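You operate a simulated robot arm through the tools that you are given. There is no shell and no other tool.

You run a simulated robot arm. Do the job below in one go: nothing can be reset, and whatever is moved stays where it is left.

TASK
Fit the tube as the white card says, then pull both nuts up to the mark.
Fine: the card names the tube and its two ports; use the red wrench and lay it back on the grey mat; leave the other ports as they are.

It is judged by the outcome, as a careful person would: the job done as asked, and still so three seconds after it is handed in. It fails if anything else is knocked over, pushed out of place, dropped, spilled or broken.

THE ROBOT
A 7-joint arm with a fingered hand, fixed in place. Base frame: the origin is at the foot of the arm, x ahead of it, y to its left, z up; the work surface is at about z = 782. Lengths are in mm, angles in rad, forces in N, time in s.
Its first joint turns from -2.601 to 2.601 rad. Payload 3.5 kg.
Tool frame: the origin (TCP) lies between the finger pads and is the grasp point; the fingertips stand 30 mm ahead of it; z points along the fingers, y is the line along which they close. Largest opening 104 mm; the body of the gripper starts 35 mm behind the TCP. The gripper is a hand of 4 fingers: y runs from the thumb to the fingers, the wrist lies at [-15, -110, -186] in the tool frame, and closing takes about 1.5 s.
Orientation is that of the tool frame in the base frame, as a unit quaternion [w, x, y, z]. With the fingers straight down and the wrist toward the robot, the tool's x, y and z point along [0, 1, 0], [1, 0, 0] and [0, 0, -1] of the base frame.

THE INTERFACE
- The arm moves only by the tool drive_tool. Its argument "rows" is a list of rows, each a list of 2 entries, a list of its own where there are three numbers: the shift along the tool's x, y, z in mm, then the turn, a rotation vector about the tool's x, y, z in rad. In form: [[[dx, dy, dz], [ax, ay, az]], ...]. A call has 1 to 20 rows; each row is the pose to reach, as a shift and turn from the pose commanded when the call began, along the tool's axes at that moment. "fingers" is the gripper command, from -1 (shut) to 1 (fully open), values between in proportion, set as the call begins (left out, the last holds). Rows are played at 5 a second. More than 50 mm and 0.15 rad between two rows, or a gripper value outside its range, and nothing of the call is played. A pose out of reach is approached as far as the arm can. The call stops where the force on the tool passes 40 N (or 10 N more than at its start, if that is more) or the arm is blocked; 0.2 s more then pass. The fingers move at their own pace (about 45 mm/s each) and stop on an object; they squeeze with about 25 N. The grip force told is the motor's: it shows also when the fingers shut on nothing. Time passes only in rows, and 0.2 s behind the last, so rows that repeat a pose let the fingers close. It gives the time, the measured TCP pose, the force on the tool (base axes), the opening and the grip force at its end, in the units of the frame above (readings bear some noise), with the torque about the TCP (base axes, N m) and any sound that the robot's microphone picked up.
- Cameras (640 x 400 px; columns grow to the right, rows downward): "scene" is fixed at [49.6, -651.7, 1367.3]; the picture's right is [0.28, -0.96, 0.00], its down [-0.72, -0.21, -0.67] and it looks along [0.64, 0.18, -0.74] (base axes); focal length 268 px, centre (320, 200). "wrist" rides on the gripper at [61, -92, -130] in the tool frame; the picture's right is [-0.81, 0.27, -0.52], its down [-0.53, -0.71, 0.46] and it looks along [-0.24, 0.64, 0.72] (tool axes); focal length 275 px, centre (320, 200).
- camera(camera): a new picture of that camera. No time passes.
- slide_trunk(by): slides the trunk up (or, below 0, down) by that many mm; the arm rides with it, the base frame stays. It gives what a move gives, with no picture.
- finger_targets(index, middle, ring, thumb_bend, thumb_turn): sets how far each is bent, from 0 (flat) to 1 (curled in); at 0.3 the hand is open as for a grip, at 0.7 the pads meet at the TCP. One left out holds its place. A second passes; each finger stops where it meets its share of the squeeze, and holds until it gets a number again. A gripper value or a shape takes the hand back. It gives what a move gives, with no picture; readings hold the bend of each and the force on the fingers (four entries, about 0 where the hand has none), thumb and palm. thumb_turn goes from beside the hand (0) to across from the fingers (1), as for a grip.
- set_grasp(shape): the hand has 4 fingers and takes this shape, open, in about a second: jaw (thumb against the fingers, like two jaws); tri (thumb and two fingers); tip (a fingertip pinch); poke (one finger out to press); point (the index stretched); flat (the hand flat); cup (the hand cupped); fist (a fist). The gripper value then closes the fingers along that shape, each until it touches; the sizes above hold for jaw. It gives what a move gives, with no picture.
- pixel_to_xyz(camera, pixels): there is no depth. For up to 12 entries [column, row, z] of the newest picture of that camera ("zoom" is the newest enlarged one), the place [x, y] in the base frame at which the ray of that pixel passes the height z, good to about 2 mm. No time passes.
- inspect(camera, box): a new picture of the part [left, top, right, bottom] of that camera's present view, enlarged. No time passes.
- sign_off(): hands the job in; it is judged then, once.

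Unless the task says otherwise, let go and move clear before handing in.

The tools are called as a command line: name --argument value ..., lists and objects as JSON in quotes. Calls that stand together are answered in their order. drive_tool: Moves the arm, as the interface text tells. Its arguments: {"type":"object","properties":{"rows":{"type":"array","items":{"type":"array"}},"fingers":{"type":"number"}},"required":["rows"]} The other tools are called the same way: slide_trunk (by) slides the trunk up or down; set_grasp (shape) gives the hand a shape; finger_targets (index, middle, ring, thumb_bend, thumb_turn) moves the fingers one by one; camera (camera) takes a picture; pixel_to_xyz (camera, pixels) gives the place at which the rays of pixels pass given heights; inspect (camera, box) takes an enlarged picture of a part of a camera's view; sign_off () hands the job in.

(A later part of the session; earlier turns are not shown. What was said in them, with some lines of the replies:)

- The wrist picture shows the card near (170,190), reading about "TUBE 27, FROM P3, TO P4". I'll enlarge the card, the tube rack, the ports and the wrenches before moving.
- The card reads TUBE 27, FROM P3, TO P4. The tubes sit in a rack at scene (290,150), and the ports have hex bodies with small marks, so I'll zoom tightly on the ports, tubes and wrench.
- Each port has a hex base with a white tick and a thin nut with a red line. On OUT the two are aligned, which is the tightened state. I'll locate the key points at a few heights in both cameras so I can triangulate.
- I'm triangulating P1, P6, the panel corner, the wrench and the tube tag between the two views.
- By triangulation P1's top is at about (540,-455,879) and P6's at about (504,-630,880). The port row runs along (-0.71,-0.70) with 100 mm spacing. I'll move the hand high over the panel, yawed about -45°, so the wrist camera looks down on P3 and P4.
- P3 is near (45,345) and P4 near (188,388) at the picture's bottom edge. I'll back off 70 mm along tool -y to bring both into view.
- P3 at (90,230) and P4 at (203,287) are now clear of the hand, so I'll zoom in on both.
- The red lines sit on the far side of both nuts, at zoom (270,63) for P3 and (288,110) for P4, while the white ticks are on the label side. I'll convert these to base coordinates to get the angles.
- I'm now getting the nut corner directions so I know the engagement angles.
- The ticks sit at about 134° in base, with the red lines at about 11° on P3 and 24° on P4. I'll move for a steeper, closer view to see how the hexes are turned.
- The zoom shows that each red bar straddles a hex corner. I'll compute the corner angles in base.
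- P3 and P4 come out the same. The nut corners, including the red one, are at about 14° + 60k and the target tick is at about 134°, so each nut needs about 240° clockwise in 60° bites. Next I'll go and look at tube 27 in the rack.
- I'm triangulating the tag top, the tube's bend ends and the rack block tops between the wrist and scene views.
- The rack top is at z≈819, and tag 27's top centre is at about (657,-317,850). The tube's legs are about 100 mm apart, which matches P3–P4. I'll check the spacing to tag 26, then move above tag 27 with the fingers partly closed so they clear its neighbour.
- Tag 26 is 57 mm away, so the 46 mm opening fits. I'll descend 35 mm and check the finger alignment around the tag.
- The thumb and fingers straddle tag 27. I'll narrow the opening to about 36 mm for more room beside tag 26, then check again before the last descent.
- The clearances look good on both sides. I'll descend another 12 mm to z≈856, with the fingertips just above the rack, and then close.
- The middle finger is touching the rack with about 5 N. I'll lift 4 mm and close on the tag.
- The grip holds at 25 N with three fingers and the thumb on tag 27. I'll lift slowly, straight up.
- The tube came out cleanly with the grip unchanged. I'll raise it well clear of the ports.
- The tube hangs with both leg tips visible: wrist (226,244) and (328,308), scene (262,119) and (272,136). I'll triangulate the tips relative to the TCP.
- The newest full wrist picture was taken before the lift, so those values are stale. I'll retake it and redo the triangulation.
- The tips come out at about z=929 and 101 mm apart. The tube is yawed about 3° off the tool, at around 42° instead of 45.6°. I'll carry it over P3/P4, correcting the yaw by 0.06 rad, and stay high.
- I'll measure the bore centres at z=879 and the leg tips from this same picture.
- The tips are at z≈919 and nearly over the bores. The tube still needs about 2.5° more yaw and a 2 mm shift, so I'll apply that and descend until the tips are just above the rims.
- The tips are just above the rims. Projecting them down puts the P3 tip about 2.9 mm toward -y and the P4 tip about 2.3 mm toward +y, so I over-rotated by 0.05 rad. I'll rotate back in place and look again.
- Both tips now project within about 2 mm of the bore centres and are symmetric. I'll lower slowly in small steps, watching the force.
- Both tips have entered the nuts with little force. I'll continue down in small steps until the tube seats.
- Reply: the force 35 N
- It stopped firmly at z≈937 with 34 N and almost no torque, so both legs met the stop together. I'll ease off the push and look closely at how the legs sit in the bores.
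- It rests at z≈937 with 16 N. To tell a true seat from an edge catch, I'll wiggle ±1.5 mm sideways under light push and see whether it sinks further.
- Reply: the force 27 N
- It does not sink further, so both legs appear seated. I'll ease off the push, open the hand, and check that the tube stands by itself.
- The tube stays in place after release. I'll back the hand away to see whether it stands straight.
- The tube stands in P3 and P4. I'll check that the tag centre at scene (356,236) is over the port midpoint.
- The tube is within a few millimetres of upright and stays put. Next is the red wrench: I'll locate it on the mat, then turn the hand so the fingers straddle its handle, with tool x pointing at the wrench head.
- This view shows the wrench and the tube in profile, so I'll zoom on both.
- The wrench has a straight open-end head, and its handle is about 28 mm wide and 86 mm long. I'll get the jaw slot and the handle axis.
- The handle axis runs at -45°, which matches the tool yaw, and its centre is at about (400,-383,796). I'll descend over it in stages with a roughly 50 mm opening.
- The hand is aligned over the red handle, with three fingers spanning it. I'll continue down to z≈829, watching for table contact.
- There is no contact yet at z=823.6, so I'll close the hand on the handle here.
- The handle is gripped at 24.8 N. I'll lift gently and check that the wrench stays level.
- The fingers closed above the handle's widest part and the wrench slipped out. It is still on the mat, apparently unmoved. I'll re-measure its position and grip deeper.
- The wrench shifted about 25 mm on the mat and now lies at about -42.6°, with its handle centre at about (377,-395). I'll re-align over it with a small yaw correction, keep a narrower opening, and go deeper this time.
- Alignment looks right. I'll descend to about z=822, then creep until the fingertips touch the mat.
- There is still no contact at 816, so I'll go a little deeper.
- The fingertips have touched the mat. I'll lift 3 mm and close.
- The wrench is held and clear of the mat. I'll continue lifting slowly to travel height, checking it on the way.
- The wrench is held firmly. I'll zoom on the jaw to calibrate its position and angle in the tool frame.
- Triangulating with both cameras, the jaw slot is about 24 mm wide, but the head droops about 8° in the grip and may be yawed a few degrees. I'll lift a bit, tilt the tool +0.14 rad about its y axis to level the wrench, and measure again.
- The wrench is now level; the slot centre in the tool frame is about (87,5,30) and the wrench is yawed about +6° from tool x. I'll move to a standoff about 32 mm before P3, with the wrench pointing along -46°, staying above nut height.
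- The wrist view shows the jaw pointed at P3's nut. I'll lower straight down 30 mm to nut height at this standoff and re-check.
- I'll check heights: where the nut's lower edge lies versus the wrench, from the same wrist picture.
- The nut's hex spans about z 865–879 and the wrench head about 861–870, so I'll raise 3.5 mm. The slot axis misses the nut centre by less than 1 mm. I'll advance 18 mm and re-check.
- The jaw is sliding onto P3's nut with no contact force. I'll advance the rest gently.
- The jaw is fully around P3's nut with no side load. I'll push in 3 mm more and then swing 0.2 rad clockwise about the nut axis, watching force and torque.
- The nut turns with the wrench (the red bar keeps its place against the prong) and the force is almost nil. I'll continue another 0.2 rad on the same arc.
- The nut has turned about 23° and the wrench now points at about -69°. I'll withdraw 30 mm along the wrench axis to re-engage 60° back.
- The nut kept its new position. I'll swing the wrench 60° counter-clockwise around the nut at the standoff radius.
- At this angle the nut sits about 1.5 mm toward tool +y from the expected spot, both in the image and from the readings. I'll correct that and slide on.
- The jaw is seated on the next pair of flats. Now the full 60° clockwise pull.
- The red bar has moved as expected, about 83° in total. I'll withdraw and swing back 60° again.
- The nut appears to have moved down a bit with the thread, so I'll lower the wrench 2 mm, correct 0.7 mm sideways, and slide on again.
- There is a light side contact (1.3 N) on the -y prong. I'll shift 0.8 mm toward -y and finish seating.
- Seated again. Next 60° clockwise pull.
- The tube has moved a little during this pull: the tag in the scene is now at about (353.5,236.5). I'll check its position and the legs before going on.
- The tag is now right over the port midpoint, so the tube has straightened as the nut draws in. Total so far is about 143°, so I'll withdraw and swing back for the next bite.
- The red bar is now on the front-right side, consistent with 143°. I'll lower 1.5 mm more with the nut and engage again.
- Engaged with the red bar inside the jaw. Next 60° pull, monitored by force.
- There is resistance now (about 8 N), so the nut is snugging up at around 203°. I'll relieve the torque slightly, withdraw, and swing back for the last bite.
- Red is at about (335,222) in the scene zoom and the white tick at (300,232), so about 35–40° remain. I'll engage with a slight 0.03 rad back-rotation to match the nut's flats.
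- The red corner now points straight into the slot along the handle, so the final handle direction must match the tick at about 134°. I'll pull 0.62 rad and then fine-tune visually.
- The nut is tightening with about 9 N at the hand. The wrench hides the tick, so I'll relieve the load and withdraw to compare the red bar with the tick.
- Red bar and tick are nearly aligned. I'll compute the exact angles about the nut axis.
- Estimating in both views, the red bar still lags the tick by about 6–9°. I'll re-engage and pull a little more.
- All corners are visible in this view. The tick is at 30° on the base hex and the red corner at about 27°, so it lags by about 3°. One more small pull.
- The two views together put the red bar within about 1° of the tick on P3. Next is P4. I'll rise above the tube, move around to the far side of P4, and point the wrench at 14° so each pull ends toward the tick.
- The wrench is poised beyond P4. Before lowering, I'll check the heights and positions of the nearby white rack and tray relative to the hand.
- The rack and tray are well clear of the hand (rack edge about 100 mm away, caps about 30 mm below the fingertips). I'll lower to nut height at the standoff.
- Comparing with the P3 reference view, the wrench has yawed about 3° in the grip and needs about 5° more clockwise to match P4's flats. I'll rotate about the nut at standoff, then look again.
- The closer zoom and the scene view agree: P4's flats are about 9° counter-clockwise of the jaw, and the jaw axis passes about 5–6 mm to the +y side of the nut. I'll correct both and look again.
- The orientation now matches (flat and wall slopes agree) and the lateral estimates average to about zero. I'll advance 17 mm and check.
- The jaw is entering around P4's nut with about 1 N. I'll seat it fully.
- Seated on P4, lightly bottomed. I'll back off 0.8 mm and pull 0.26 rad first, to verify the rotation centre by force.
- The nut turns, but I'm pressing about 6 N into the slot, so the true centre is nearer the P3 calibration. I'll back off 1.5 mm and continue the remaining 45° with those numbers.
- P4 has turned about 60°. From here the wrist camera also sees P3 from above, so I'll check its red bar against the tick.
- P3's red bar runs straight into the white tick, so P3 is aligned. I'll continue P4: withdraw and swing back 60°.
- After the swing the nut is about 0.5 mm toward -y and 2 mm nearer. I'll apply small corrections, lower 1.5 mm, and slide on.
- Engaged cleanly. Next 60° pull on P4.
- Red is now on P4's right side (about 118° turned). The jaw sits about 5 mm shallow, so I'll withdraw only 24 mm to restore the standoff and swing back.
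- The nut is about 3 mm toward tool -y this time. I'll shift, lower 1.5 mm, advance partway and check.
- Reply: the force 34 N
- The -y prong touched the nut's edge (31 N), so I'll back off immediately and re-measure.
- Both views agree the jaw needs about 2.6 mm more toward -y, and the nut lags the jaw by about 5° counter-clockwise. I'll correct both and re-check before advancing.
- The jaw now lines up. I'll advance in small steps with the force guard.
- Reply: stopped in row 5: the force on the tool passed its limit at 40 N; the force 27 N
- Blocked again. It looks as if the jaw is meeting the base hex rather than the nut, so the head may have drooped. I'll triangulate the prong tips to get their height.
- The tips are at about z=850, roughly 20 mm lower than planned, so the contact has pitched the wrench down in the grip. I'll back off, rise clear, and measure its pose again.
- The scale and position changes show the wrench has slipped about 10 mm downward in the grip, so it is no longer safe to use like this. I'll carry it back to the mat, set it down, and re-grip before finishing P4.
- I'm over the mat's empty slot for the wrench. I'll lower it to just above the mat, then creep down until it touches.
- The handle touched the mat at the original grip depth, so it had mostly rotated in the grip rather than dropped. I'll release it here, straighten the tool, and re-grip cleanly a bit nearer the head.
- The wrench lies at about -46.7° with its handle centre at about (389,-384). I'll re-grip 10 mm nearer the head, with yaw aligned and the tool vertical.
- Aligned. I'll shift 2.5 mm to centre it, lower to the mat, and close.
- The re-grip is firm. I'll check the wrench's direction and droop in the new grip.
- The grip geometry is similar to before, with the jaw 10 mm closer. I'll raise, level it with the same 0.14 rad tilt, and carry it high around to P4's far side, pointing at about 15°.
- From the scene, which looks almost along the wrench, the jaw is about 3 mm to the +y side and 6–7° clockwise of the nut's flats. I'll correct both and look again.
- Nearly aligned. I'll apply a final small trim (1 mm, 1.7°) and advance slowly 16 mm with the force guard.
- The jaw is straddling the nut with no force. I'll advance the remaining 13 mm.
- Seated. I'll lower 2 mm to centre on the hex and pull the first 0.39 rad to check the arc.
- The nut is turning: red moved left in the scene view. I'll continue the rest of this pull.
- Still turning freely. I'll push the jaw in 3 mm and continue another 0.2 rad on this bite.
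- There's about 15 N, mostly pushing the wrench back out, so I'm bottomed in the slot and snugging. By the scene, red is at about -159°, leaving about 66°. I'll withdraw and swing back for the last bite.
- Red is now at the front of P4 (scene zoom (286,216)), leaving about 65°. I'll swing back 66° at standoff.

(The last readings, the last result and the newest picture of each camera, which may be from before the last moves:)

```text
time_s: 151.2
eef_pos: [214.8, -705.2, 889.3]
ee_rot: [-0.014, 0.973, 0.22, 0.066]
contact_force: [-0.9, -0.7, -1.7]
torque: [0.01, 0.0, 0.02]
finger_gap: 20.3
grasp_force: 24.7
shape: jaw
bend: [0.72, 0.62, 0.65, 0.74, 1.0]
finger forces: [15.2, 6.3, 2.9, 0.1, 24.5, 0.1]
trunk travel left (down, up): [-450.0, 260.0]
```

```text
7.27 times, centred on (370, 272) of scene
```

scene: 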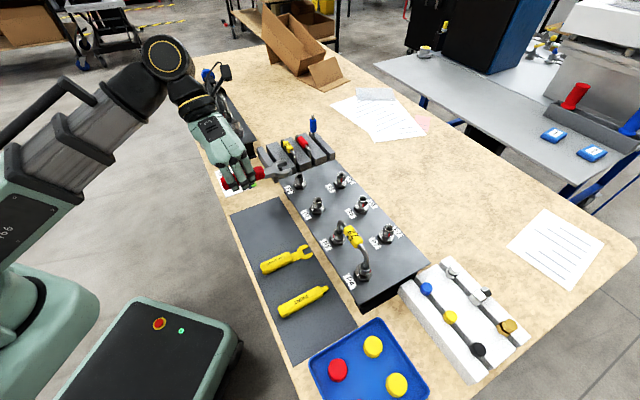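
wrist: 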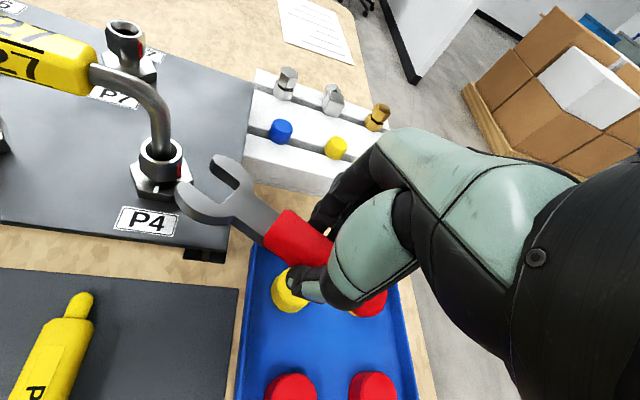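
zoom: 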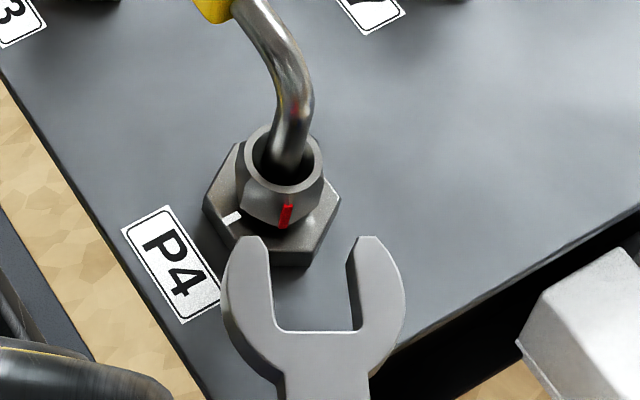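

The scene shows the jaw too far right and about 6° clockwise of the flats again. I'll rotate back 6° about the nut, shift -4 mm, and re-check.

drive_tool --rows '[[[-0.5, 8.35, -0.07], [0.01465, 0, -0.104]], [[-0.5, 8.35, -0.07], [0.01465, 0, -0.104]]]'

camera --camera "wrist"

inspect --camera "wrist" --box '[110, 110, 240, 220]'

inspect --camera "scene" --box '[345, 245, 395, 300]'

```text
time_s: 151.8
eef_pos: [217.8, -712.0, 889.0]
ee_rot: [-0.018, 0.961, 0.27, 0.064]
contact_force: [0.4, 0.2, -2.0]
torque: [-0.01, 0.04, 0.01]
finger_gap: 20.1
grasp_force: 25.1
shape: jaw
bend: [0.72, 0.62, 0.65, 0.74, 1.0]
finger forces: [15.2, 6.4, 2.9, 0.0, 24.5, 0.0]
trunk travel left (down, up): [-450.0, 260.0]
```

```text
taken
```

wrist: 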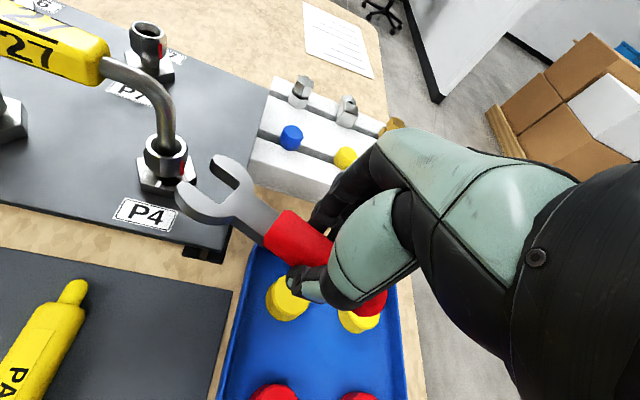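

```text
3.64 times, centred on (175, 165) of wrist
```

zoom: 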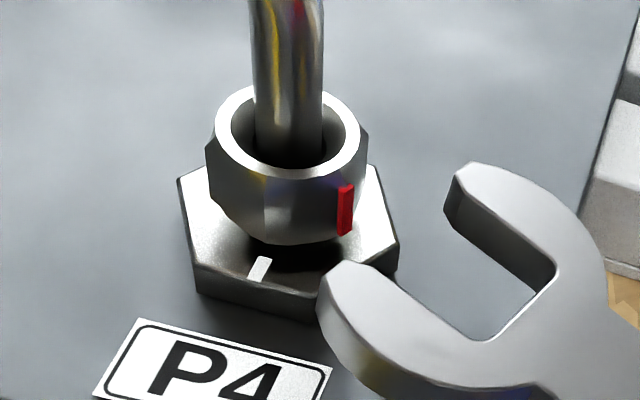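

```text
7.27 times, centred on (370, 272) of scene
```

zoom: 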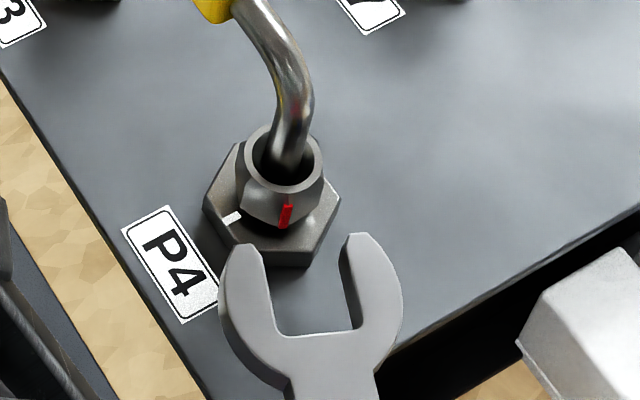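

The two views disagree unless the head has drooped, so I'll triangulate the jaw height.

pixel_to_xyz --camera "wrist" --pixels '[[240.1, 182.9, 850], [240.1, 182.9, 880], [220.9, 202.9, 850], [220.9, 202.9, 880], [212.1, 158.1, 850], [212.1, 158.1, 880], [166.5, 147, 877], [184, 183, 860]]'

pixel_to_xyz --camera "scene" --pixels '[[375.2, 288.8, 850], [375.2, 288.8, 880], [364.1, 290.6, 850], [364.1, 290.6, 880], [374.1, 277.1, 850], [374.1, 277.1, 880], [365, 265, 877]]'

```text
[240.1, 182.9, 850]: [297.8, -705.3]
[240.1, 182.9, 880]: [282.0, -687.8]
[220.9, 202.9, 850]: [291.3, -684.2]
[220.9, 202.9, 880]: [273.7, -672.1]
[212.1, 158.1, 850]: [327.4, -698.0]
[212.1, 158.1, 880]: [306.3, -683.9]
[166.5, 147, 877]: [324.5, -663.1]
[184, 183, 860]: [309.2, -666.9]
```

```text
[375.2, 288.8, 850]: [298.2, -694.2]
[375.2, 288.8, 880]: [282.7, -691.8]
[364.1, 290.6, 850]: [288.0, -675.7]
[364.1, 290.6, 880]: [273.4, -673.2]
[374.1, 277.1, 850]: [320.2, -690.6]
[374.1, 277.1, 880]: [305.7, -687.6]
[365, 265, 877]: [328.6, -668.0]
```

inspect --camera "wrist" --box '[160, 140, 250, 220]'

inspect --camera "scene" --box '[352, 262, 388, 300]'

```text
5.00 times, centred on (205, 180) of wrist
```

zoom: 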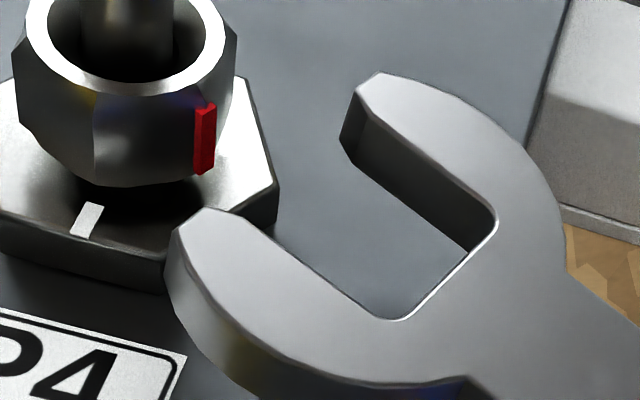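

```text
10.53 times, centred on (370, 281) of scene
```

zoom: 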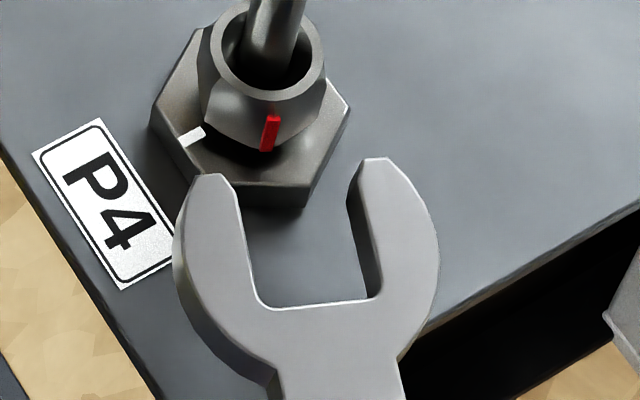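

With cleaner edge picks, both views agree: the jaw is within about 1 mm and parallel to the flats. I'll advance along the wrench's own axis, which sits about 11° off tool x.

drive_tool --rows '[[[0, -0.8, 0], [0, 0, 0]], [[5.8, 0.3, 0.8], [0, 0, 0]], [[11.7, 1.5, 1.7], [0, 0, 0]], [[17.5, 2.6, 2.5], [0, 0, 0]], [[17.5, 2.6, 2.5], [0, 0, 0]]]'

camera --camera "wrist"

inspect --camera "wrist" --box '[140, 120, 250, 220]'

inspect --camera "scene" --box '[352, 250, 388, 288]'

```text
time_s: 153.0
eef_pos: [233.7, -705.0, 887.4]
ee_rot: [-0.018, 0.961, 0.27, 0.065]
contact_force: [0.3, -0.1, 0.0]
torque: [-0.01, 0.0, -0.01]
finger_gap: 20.1
grasp_force: 25.3
shape: jaw
bend: [0.72, 0.62, 0.65, 0.74, 1.0]
finger forces: [15.1, 6.4, 2.9, 0.0, 24.6, 0.0]
trunk travel left (down, up): [-450.0, 260.0]
```

```text
taken
```

wrist: 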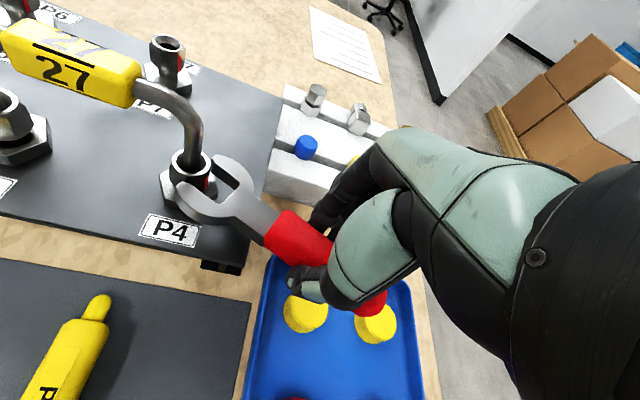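

```text
4.00 times, centred on (195, 170) of wrist
```

zoom: 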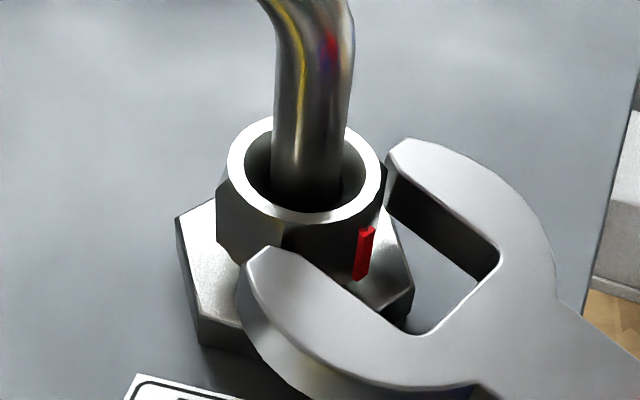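

```text
10.53 times, centred on (370, 269) of scene
```

zoom: 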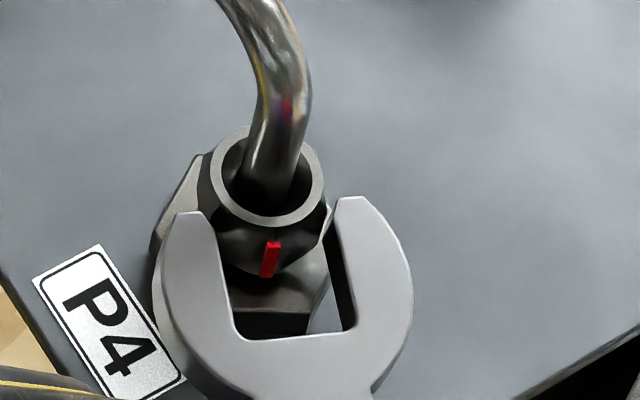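

Clean entry, with the nut centred between the prongs. I'll finish seating.

drive_tool --rows '[[[4.9, 0.95, 0.7], [0, 0, 0]], [[9.7, 1.9, 1.4], [0, 0, 0]], [[13.6, 2.6, 2.0], [0, 0, 0]], [[13.6, 2.6, 2.0], [0, 0, 0]]]'

camera --camera "wrist"

inspect --camera "wrist" --box '[140, 120, 250, 220]'

inspect --camera "scene" --box '[352, 250, 388, 288]'

```text
time_s: 154.0
eef_pos: [246.5, -699.7, 888.8]
ee_rot: [-0.018, 0.96, 0.271, 0.065]
contact_force: [-4.4, 1.8, -1.1]
torque: [-0.06, 0.08, -0.02]
finger_gap: 20.2
grasp_force: 25.1
shape: jaw
bend: [0.72, 0.63, 0.65, 0.74, 1.0]
finger forces: [13.7, 6.3, 2.9, 0.1, 26.2, 0.0]
trunk travel left (down, up): [-450.0, 260.0]
```

```text
taken
```

wrist: 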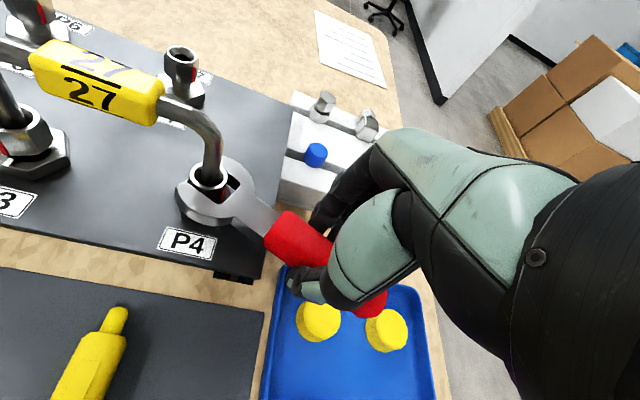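

```text
4.00 times, centred on (195, 170) of wrist
```

zoom: 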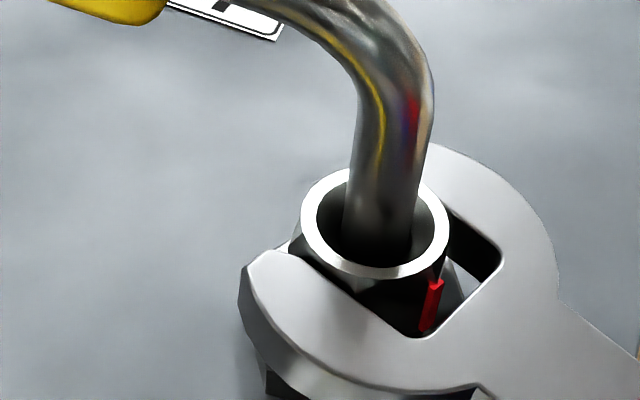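

```text
10.53 times, centred on (370, 269) of scene
```

zoom: 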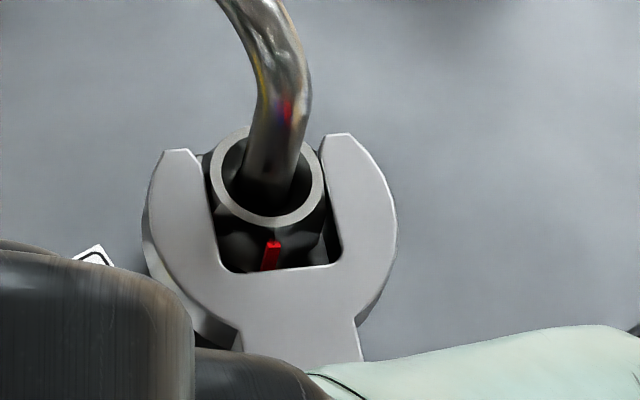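

Seated, with red at the slot's mouth end. I'll back off 1 mm and pull in two stages, checking between them.

drive_tool --rows '[[[-1, -0.2, 0.2], [0, 0, 0]], [[1.1, -10.7, 0.5], [-0.0181, 0, 0.1287]], [[4.6, -20.9, 1.0], [-0.0363, 0, 0.2574]], [[9.4, -30.5, 1.6], [-0.0544, 0, 0.3861]], [[15.3, -39.4, 2.5], [-0.0725, 0, 0.5148]], [[22.4, -47.5, 3.5], [-0.0907, 0, 0.6435]], [[22.4, -47.5, 3.5], [-0.0907, 0, 0.6435]]]'

camera --camera "wrist"

inspect --camera "wrist" --box '[140, 120, 250, 220]'

inspect --camera "scene" --box '[352, 250, 388, 288]'

```text
time_s: 155.6
eef_pos: [240.1, -649.0, 888.7]
ee_rot: [0.006, 0.996, -0.051, 0.067]
contact_force: [-8.7, -4.6, -1.7]
torque: [-0.2, 0.25, 0.01]
finger_gap: 20.2
grasp_force: 24.4
shape: jaw
bend: [0.72, 0.62, 0.64, 0.74, 1.0]
finger forces: [15.8, 8.2, 4.4, 0.0, 23.0, 0.1]
trunk travel left (down, up): [-450.0, 260.0]
```

```text
taken
```

wrist: 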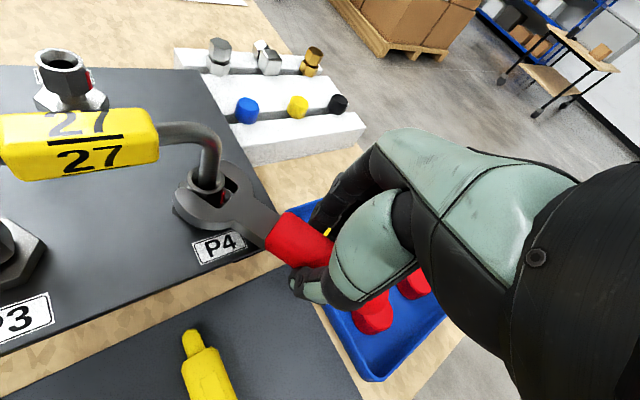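

```text
4.00 times, centred on (195, 170) of wrist
```

zoom: 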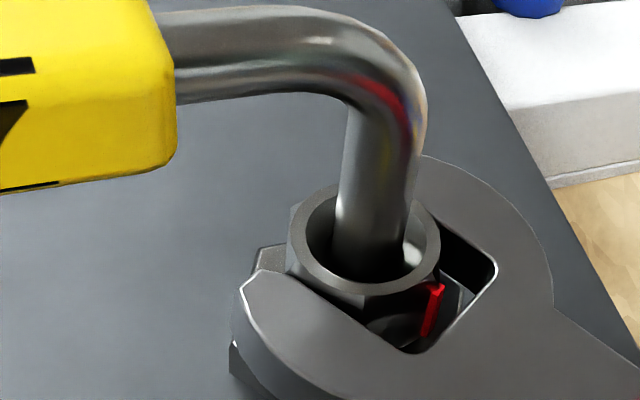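

```text
10.53 times, centred on (370, 269) of scene
```

zoom: 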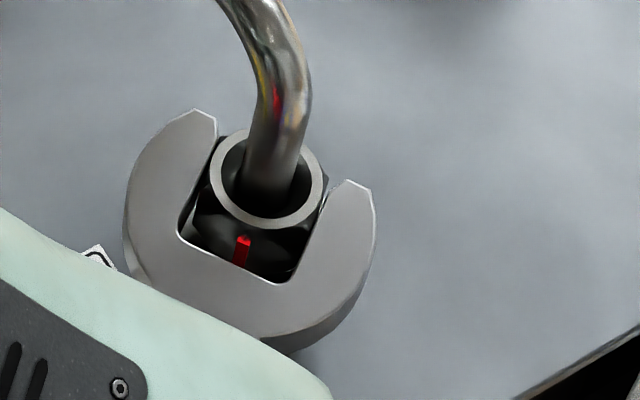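

Red has moved to about -183°, with about 10 N of tightening load and roughly 42° to go. I'll continue 0.6 rad.

drive_tool --rows '[[[1.84, -10.6, 0.3], [-0.0181, 0, 0.1287]], [[5.0, -21, 0.8], [-0.0363, 0, 0.2574]], [[9.5, -30.8, 1.5], [-0.0544, 0, 0.3861]], [[15.1, -39.9, 2.3], [-0.0725, 0, 0.5148]], [[19, -45, 2.9], [-0.0837, 0, 0.594]], [[19, -45, 2.9], [-0.0837, 0, 0.594]]]'

camera --camera "wrist"

inspect --camera "wrist" --box '[140, 120, 250, 220]'

inspect --camera "scene" --box '[352, 250, 388, 288]'

```text
time_s: 157.0
eef_pos: [265.6, -604.4, 887.6]
ee_rot: [0.026, 0.937, -0.343, 0.063]
contact_force: [-13.4, 2.6, -2.1]
torque: [0.01, 0.38, -0.01]
finger_gap: 20.1
grasp_force: 25.2
shape: jaw
bend: [0.72, 0.62, 0.63, 0.74, 1.0]
finger forces: [16.4, 8.7, 4.2, 0.0, 21.2, 0.0]
trunk travel left (down, up): [-450.0, 260.0]
```

```text
taken
```

wrist: 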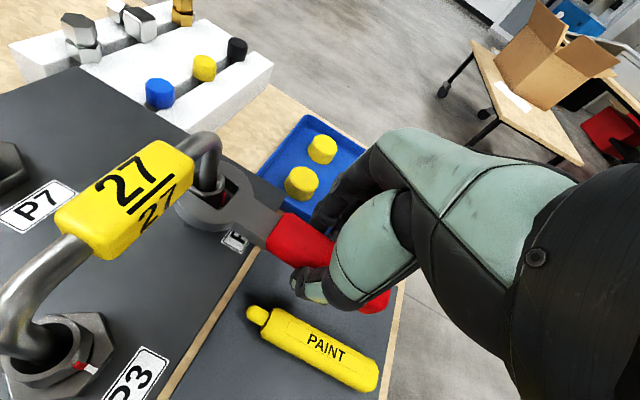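

```text
4.00 times, centred on (195, 170) of wrist
```

zoom: 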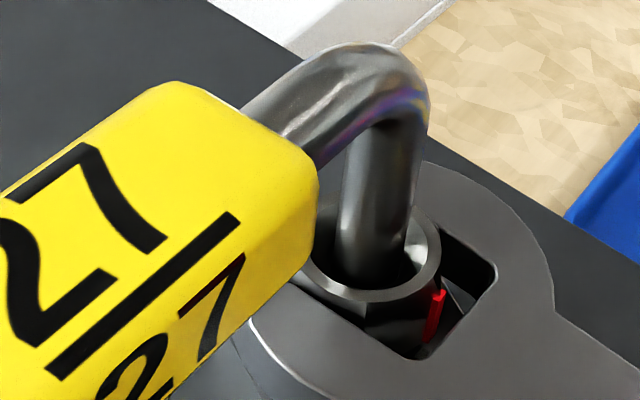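

```text
10.53 times, centred on (370, 269) of scene
```

zoom: 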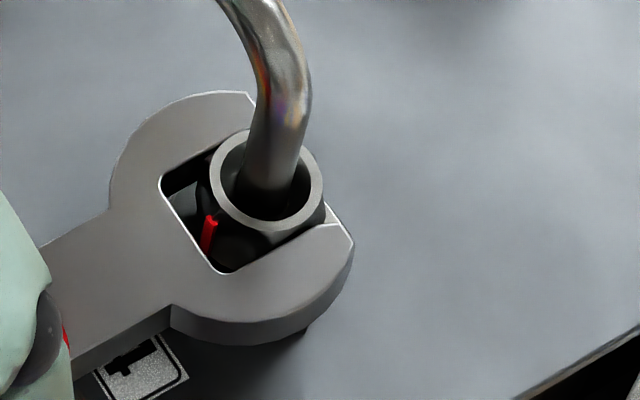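

Red is at about 140° with the tick at 134.5°, so about 6° left. One more 0.1 rad.

drive_tool --rows '[[[0.6, -4.1, 0.1], [-0.007, 0, 0.0495]], [[1.3, -8.2, 0.2], [-0.01395, 0, 0.099]], [[1.3, -8.2, 0.2], [-0.01395, 0, 0.099]]]'

inspect --camera "scene" --box '[352, 250, 388, 288]'

inspect --camera "wrist" --box '[140, 120, 250, 220]'

```text
time_s: 157.8
eef_pos: [270.8, -600.6, 887.2]
ee_rot: [0.029, 0.919, -0.388, 0.063]
contact_force: [-14.6, 3.2, -5.1]
torque: [0.05, 0.42, -0.05]
finger_gap: 20.4
grasp_force: 24.5
shape: jaw
bend: [0.72, 0.61, 0.63, 0.75, 1.0]
finger forces: [16.5, 9.0, 4.5, 0.1, 20.5, 0.1]
trunk travel left (down, up): [-450.0, 260.0]
```

```text
10.53 times, centred on (370, 269) of scene
```

zoom: 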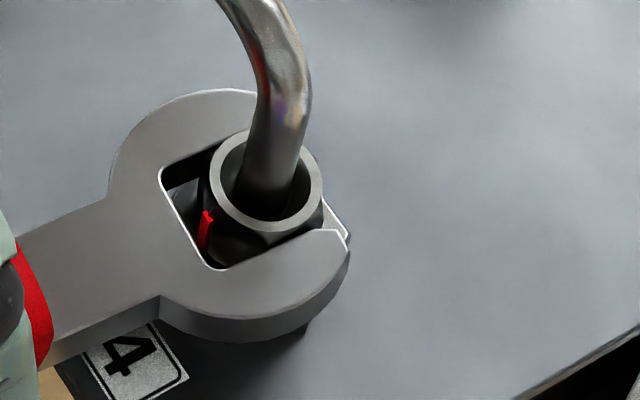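

```text
4.00 times, centred on (195, 170) of wrist
```

zoom: 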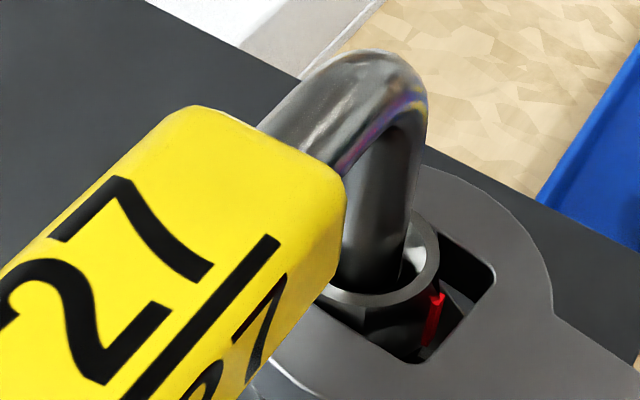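

Red is now at the predicted aligned column. I'll release the load, withdraw along the wrench axis, and check against the tick.

drive_tool --rows '[[[-2, 2.4, -0.2], [0.0042, 0, -0.03]], [[-10, 0.8, -1.4], [0.0042, 0, -0.03]], [[-20, -1, -2.8], [0.0042, 0, -0.03]], [[-30, -3, -4.2], [0.0042, 0, -0.03]], [[-38, -4.5, -5.3], [0.0042, 0, -0.03]], [[-38, -4.5, -5.3], [0.0042, 0, -0.03]]]'

camera --camera "wrist"

inspect --camera "wrist" --box '[120, 110, 210, 200]'

inspect --camera "scene" --box '[352, 250, 388, 288]'

inspect --camera "wrist" --box '[0, 280, 110, 390]'

```text
time_s: 159.2
eef_pos: [247.8, -569.9, 888.1]
ee_rot: [0.029, 0.925, -0.374, 0.062]
contact_force: [-0.1, 0.0, -1.4]
torque: [0.04, 0.0, 0.0]
finger_gap: 19.6
grasp_force: 24.8
shape: jaw
bend: [0.72, 0.62, 0.64, 0.75, 0.97]
finger forces: [14.4, 6.8, 3.0, 0.0, 24.2, 0.0]
trunk travel left (down, up): [-450.0, 260.0]
```

```text
taken
```

wrist: 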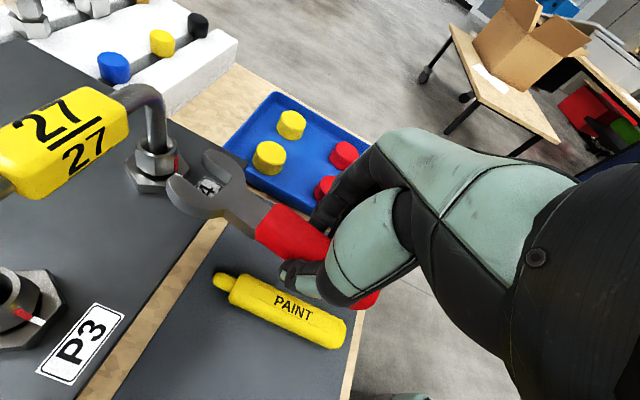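

```text
4.44 times, centred on (165, 155) of wrist
```

zoom: 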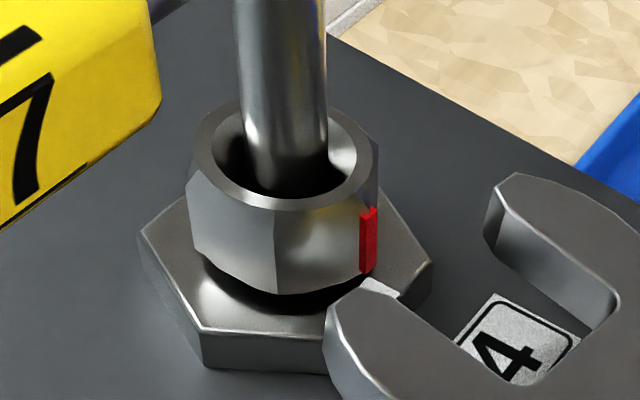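

```text
10.53 times, centred on (370, 269) of scene
```

zoom: 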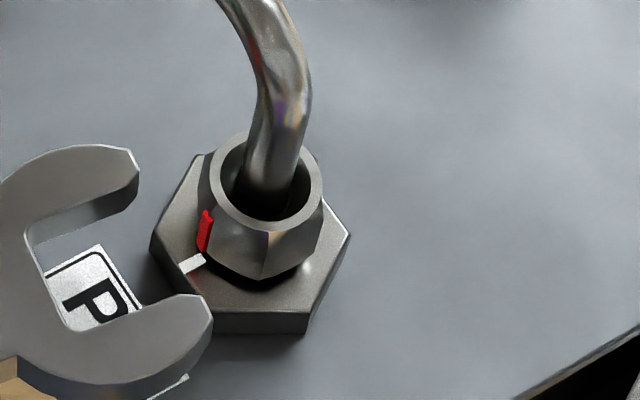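

```text
3.64 times, centred on (55, 335) of wrist
```

zoom: 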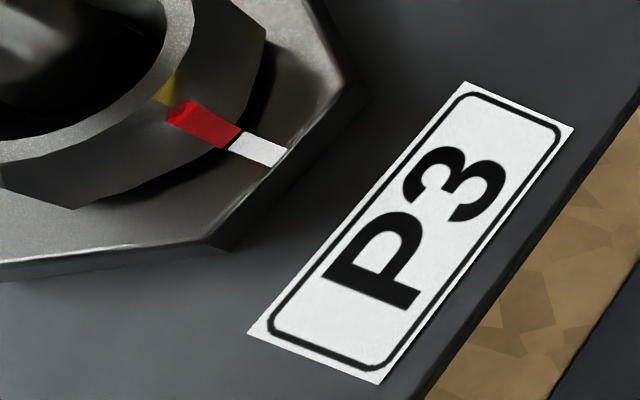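

P3 is dead on. For P4, I'll move the camera to the same steep viewpoint I have on P3 now, to confirm its red bar against the tick.

drive_tool --rows '[[[2.8, 0, -20], [0, 0, 0]], [[2.8, 35, -20], [0, 0, 0]], [[2.8, 70, -20], [0, 0, 0]], [[2.8, 100.8, -20], [0, 0, 0]], [[2.8, 100.8, -20], [0, 0, 0]]]'

camera --camera "wrist"

inspect --camera "wrist" --box '[0, 270, 110, 380]'

```text
time_s: 160.4
eef_pos: [177.0, -643.1, 906.7]
ee_rot: [0.028, 0.925, -0.374, 0.063]
contact_force: [-0.2, 0.2, -1.5]
torque: [0.02, 0.06, -0.01]
finger_gap: 19.4
grasp_force: 24.4
shape: jaw
bend: [0.72, 0.62, 0.64, 0.75, 0.97]
finger forces: [14.4, 6.8, 3.0, 0.0, 24.2, 0.0]
trunk travel left (down, up): [-450.0, 260.0]
```

```text
taken
```

wrist: 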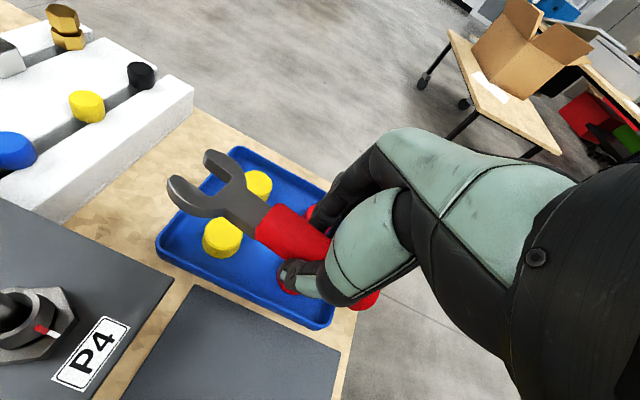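

```text
3.64 times, centred on (55, 325) of wrist
```

zoom: 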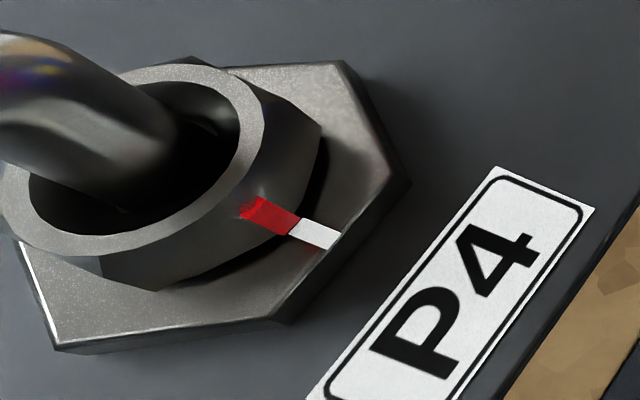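

P4's red bar also runs straight into its white tick, so both nuts are at the mark. Now I'll take the wrench back: rise, travel to the mat, and set it down.

drive_tool --rows '[[[4, 0, -28], [0, 0, 0]], [[8, 0, -56], [0, 0, 0]], [[11.9, 0, -84.2], [0, 0, 0]], [[11.9, 0, -84.2], [0, 0, 0]]]'

drive_tool --rows '[[[-1.6, -33.2, -0.2], [0.0017, 0, -0.0121]], [[-3.2, -66.4, -0.5], [0.0034, 0, -0.0242]], [[-4.8, -99.6, -0.7], [0.0051, 0, -0.0362]], [[-6.4, -132.8, -0.9], [0.0068, 0, -0.0483]], [[-8, -166, -1.2], [0.0085, 0, -0.0604]], [[-9.7, -199.2, -1.4], [0.0102, 0, -0.0725]], [[-11.3, -232.4, -1.6], [0.0119, 0, -0.0846]], [[-12.9, -265.6, -1.8], [0.0136, 0, -0.0966]], [[-14.5, -298.8, -2.1], [0.0153, 0, -0.1087]], [[-16.1, -332, -2.3], [0.017, 0, -0.1208]], [[-16.1, -332, -2.3], [0.017, 0, -0.1208]]]'

camera --camera "wrist"

camera --camera "scene"

```text
time_s: 161.4
eef_pos: [179.7, -639.9, 993.8]
ee_rot: [0.028, 0.925, -0.374, 0.063]
contact_force: [-0.1, -0.9, -2.1]
torque: [0.0, 0.03, -0.03]
finger_gap: 19.6
grasp_force: 24.8
shape: jaw
bend: [0.72, 0.62, 0.64, 0.75, 0.97]
finger forces: [14.5, 6.7, 3.0, 0.1, 24.2, 0.0]
trunk travel left (down, up): [-450.0, 260.0]
```

```text
time_s: 163.8
eef_pos: [399.4, -391.5, 990.1]
ee_rot: [0.024, 0.946, -0.318, 0.064]
contact_force: [-0.4, 0.4, -2.1]
torque: [0.03, 0.02, -0.01]
finger_gap: 19.5
grasp_force: 24.8
shape: jaw
bend: [0.72, 0.62, 0.65, 0.75, 0.97]
finger forces: [14.5, 6.6, 3.0, 0.0, 24.1, 0.0]
trunk travel left (down, up): [-450.0, 260.0]
```

```text
taken
```

wrist: 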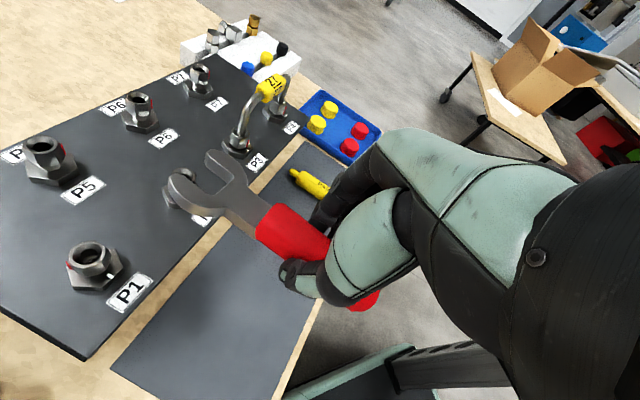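

```text
taken
```

scene: 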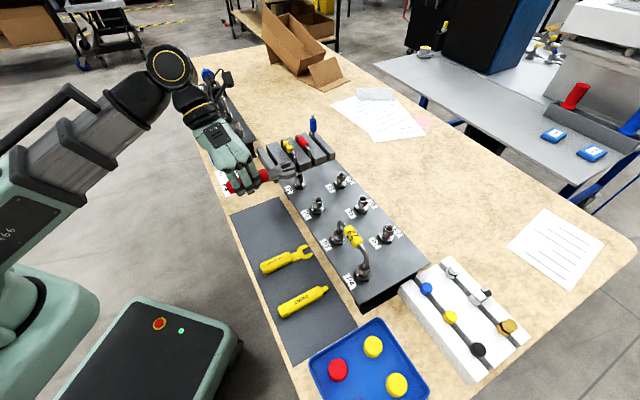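

drive_tool --rows '[[[-12, 0.8, 40], [0, 0, 0]], [[-17.5, 0.8, 80], [0, 0, 0]], [[-23.5, 0.8, 120], [0, 0, 0]], [[-27, 0.8, 145], [0, 0, 0]], [[-28.4, 0.8, 155], [0, 0, 0]], [[-28.4, 0.8, 155], [0, 0, 0]]]'

camera --camera "wrist"

inspect --camera "scene" --box '[220, 180, 320, 260]'

```text
time_s: 165.2
eef_pos: [394.4, -389.2, 832.7]
ee_rot: [0.024, 0.946, -0.318, 0.064]
contact_force: [-0.1, 0.1, -1.4]
torque: [0.04, 0.0, -0.01]
finger_gap: 19.8
grasp_force: 24.7
shape: jaw
bend: [0.72, 0.63, 0.71, 0.75, 0.97]
finger forces: [15.9, 5.8, 3.8, 0.0, 25.2, 0.0]
trunk travel left (down, up): [-450.0, 260.0]
```

```text
taken
```

wrist: 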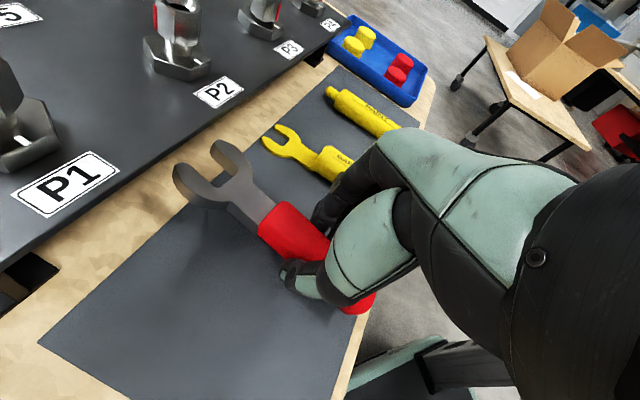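

```text
5.00 times, centred on (270, 220) of scene
```

zoom: 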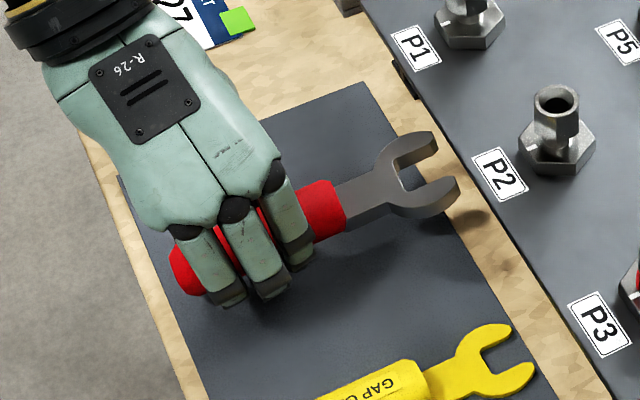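

I'll shift 6 mm back toward the mat's centre and creep down to contact.

drive_tool --rows '[[[-6.5, 0.2, 3], [0, 0, 0]], [[-7, 0.2, 7], [0, 0, 0]], [[-7.5, 0.2, 11], [0, 0, 0]], [[-7.5, 0.2, 11], [0, 0, 0]]]'

drive_tool --rows '[[[-0.3, 0, 2], [0, 0, 0]], [[-0.6, 0, 4], [0, 0, 0]], [[-0.6, 0, 4], [0, 0, 0]]]'

inspect --camera "scene" --box '[220, 180, 320, 260]'

```text
time_s: 166.2
eef_pos: [386.2, -385.4, 821.7]
ee_rot: [0.025, 0.946, -0.317, 0.064]
contact_force: [-0.9, -1.2, -1.3]
torque: [0.0, 0.02, 0.02]
finger_gap: 19.6
grasp_force: 25.2
shape: jaw
bend: [0.72, 0.63, 0.71, 0.75, 0.97]
finger forces: [15.8, 5.8, 3.8, 0.1, 25.3, 0.1]
trunk travel left (down, up): [-450.0, 260.0]
```

```text
time_s: 167.0
eef_pos: [387.3, -385.3, 818.5]
ee_rot: [0.024, 0.946, -0.317, 0.064]
contact_force: [1.9, -2.4, 0.4]
torque: [0.05, 0.07, 0.01]
finger_gap: 19.7
grasp_force: 24.9
shape: jaw
bend: [0.72, 0.63, 0.72, 0.75, 0.96]
finger forces: [15.4, 6.7, 3.1, 0.0, 25.1, 0.1]
trunk travel left (down, up): [-450.0, 260.0]
```

```text
5.00 times, centred on (270, 220) of scene
```

zoom: 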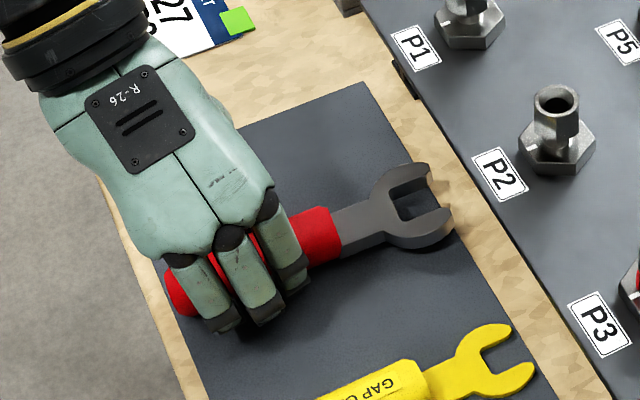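

drive_tool --rows '[[[-0.3, 0, 2], [0, 0, 0]], [[-0.4, 0, 3], [0, 0, 0]], [[-0.4, 0, 3], [0, 0, 0]]]'

```text
time_s: 167.8
eef_pos: [387.4, -386.0, 814.9]
ee_rot: [0.025, 0.946, -0.318, 0.064]
contact_force: [1.3, -2.0, 2.2]
torque: [0.09, 0.06, 0.01]
finger_gap: 20.1
grasp_force: 25.0
shape: jaw
bend: [0.72, 0.63, 0.72, 0.75, 0.96]
finger forces: [15.1, 7.3, 2.3, 0.0, 25.3, 0.1]
trunk travel left (down, up): [-450.0, 260.0]
```

It's resting lightly on the mat. I'll ease down 1.5 mm more and open the hand gently.

drive_tool --rows '[[[-0.2, 0, 1.5], [0, 0, 0]], [[-0.2, 0, 1.5], [0, 0, 0]]]'

drive_tool --rows '[[[0, 0, 0], [0, 0, 0]], [[0, 0, 0], [0, 0, 0]], [[0, 0, 0], [0, 0, 0]], [[0, 0, 0], [0, 0, 0]], [[0, 0, 0], [0, 0, 0]], [[0, 0, 0], [0, 0, 0]]]' --fingers 0.1

inspect --camera "scene" --box '[220, 180, 320, 260]'

drive_tool --rows '[[[4, 0, -30], [0, 0, 0]], [[8, 0, -65], [0, 0, 0]], [[14, 0, -105], [0, 0, 0]], [[20, 0, -150], [0, 0, 0]], [[20, 0, -150], [0, 0, 0]]]'

camera --camera "wrist"

camera --camera "scene"

```text
time_s: 168.4
eef_pos: [387.2, -385.2, 814.4]
ee_rot: [0.025, 0.946, -0.317, 0.064]
contact_force: [2.6, -3.0, 3.8]
torque: [0.06, 0.07, 0.03]
finger_gap: 20.4
grasp_force: 25.0
shape: jaw
bend: [0.72, 0.63, 0.72, 0.75, 0.96]
finger forces: [15.1, 7.7, 2.5, 0.1, 25.7, 0.1]
trunk travel left (down, up): [-450.0, 260.0]
```

```text
time_s: 169.8
eef_pos: [387.3, -385.9, 813.2]
ee_rot: [0.025, 0.946, -0.318, 0.064]
contact_force: [0.2, 1.1, 2.5]
torque: [0.02, 0.06, -0.06]
finger_gap: 55.6
grasp_force: 0.0
shape: jaw
bend: [0.74, 0.44, 0.39, 0.67, 1.0]
finger forces: [0.1, 2.5, 0.1, 0.0, 0.0, 0.1]
trunk travel left (down, up): [-450.0, 260.0]
```

```text
5.00 times, centred on (270, 220) of scene
```

zoom: 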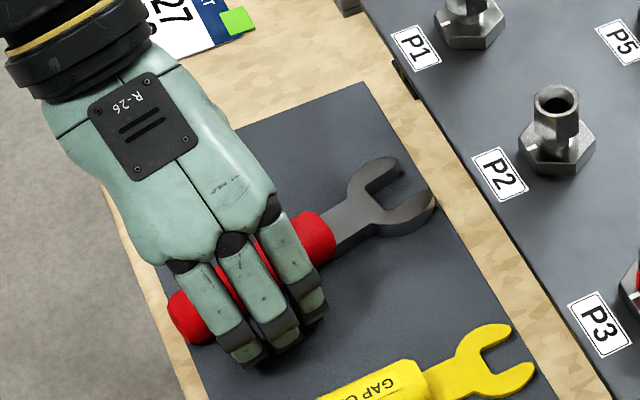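

```text
time_s: 171.0
eef_pos: [387.1, -383.7, 965.8]
ee_rot: [0.024, 0.946, -0.317, 0.065]
contact_force: [0.1, -0.2, 0.0]
torque: [0.01, 0.0, -0.01]
finger_gap: 57.0
grasp_force: 0.1
shape: jaw
bend: [0.74, 0.43, 0.39, 0.67, 1.0]
finger forces: [0.0, 0.1, 0.1, 0.0, 0.1, 0.1]
trunk travel left (down, up): [-450.0, 260.0]
```

```text
taken
```

wrist: 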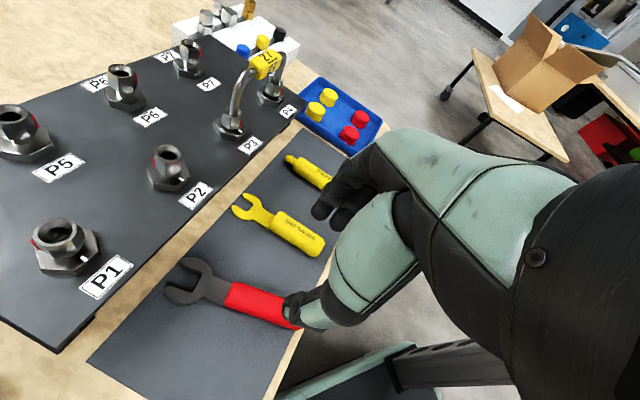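

```text
taken
```

scene: 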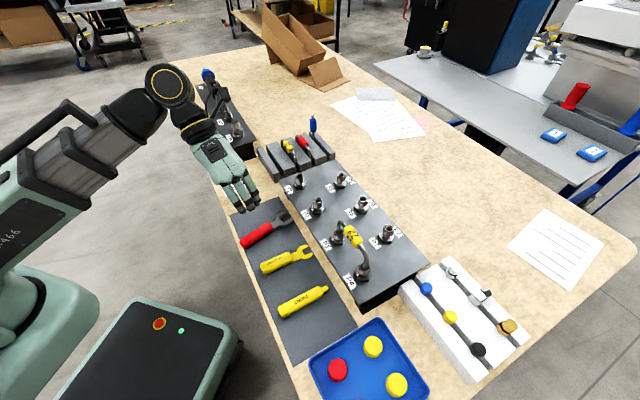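

The wrench is back on the mat and released. I'll do a last inspection of the ports, the tube, the wrench and the surroundings.

inspect --camera "scene" --box '[325, 215, 385, 290]'

inspect --camera "scene" --box '[225, 190, 345, 330]'

inspect --camera "wrist" --box '[195, 40, 305, 160]'

inspect --camera "wrist" --box '[0, 30, 220, 300]'

inspect --camera "scene" --box '[270, 160, 430, 300]'

```text
5.33 times, centred on (355, 252) of scene
```

zoom: 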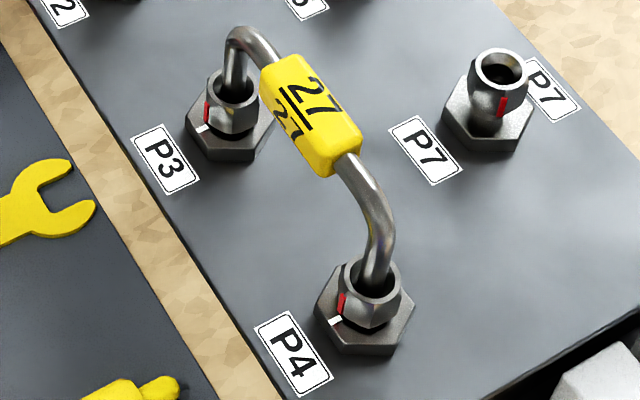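

```text
2.86 times, centred on (285, 260) of scene
```

zoom: 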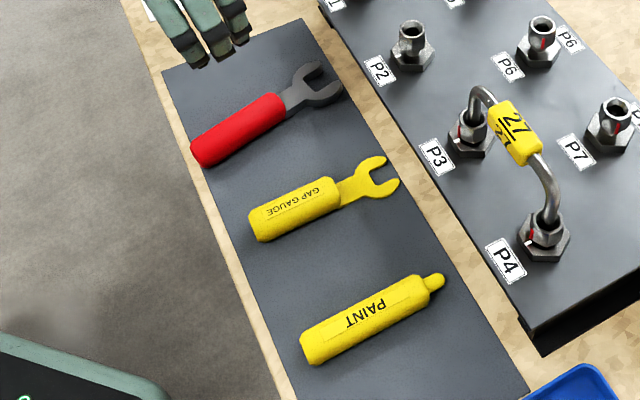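

```text
3.33 times, centred on (250, 100) of wrist
```

zoom: 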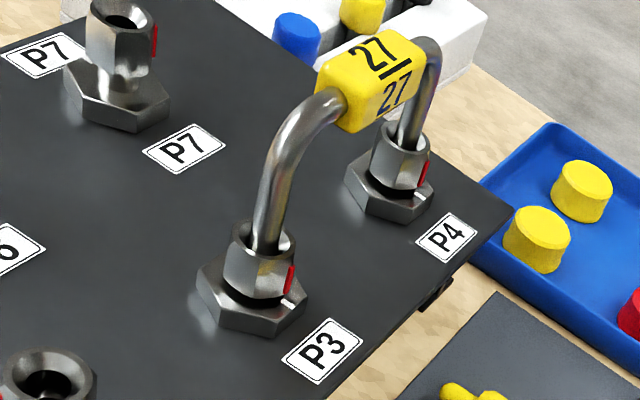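

```text
1.48 times, centred on (110, 165) of wrist
```

zoom: 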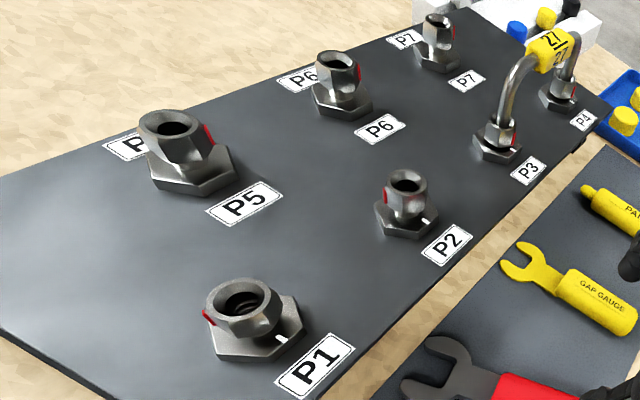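

```text
2.86 times, centred on (350, 230) of scene
```

zoom: 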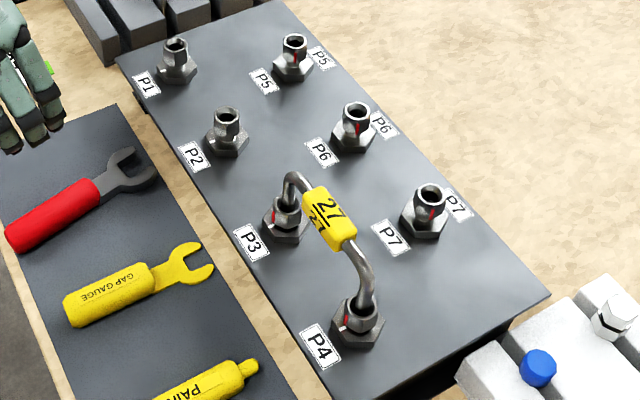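

All the checks look good. Tube 27 stands in P3 and P4, and on both nuts the red bar meets the white tick. The red wrench lies on the grey mat, and the other ports and tools look undisturbed. The hand is open and clear, so I'll hand the job in.

sign_off

```text
The job is handed in.
```

Tube 27 is fitted from P3 to P4 as the card says. Both nuts are pulled up clockwise until their red bars line up with the white ticks. I handed the job in with the hand open and clear.

- **Alignment:** seen from above, each red bar runs straight into its tick, and in the last pictures the tube still stood in both ports.
- **Wrench:** the red wrench is back on the grey mat, with its ends about at the mat's edges. It slipped out of the hand on the first pick-up and shifted about 25 mm on the mat. I also set it down once to re-grip it while working on P4.
- **Contact at P4:** the jaw bumped P4's fitting twice while I was lining it up, the second time at the 40 N limit. I saw no damage, and the tube stayed upright.
- **Everything else:** in the last pictures the other ports, the gauge, the paint marker, the tray and the racks were where they started.
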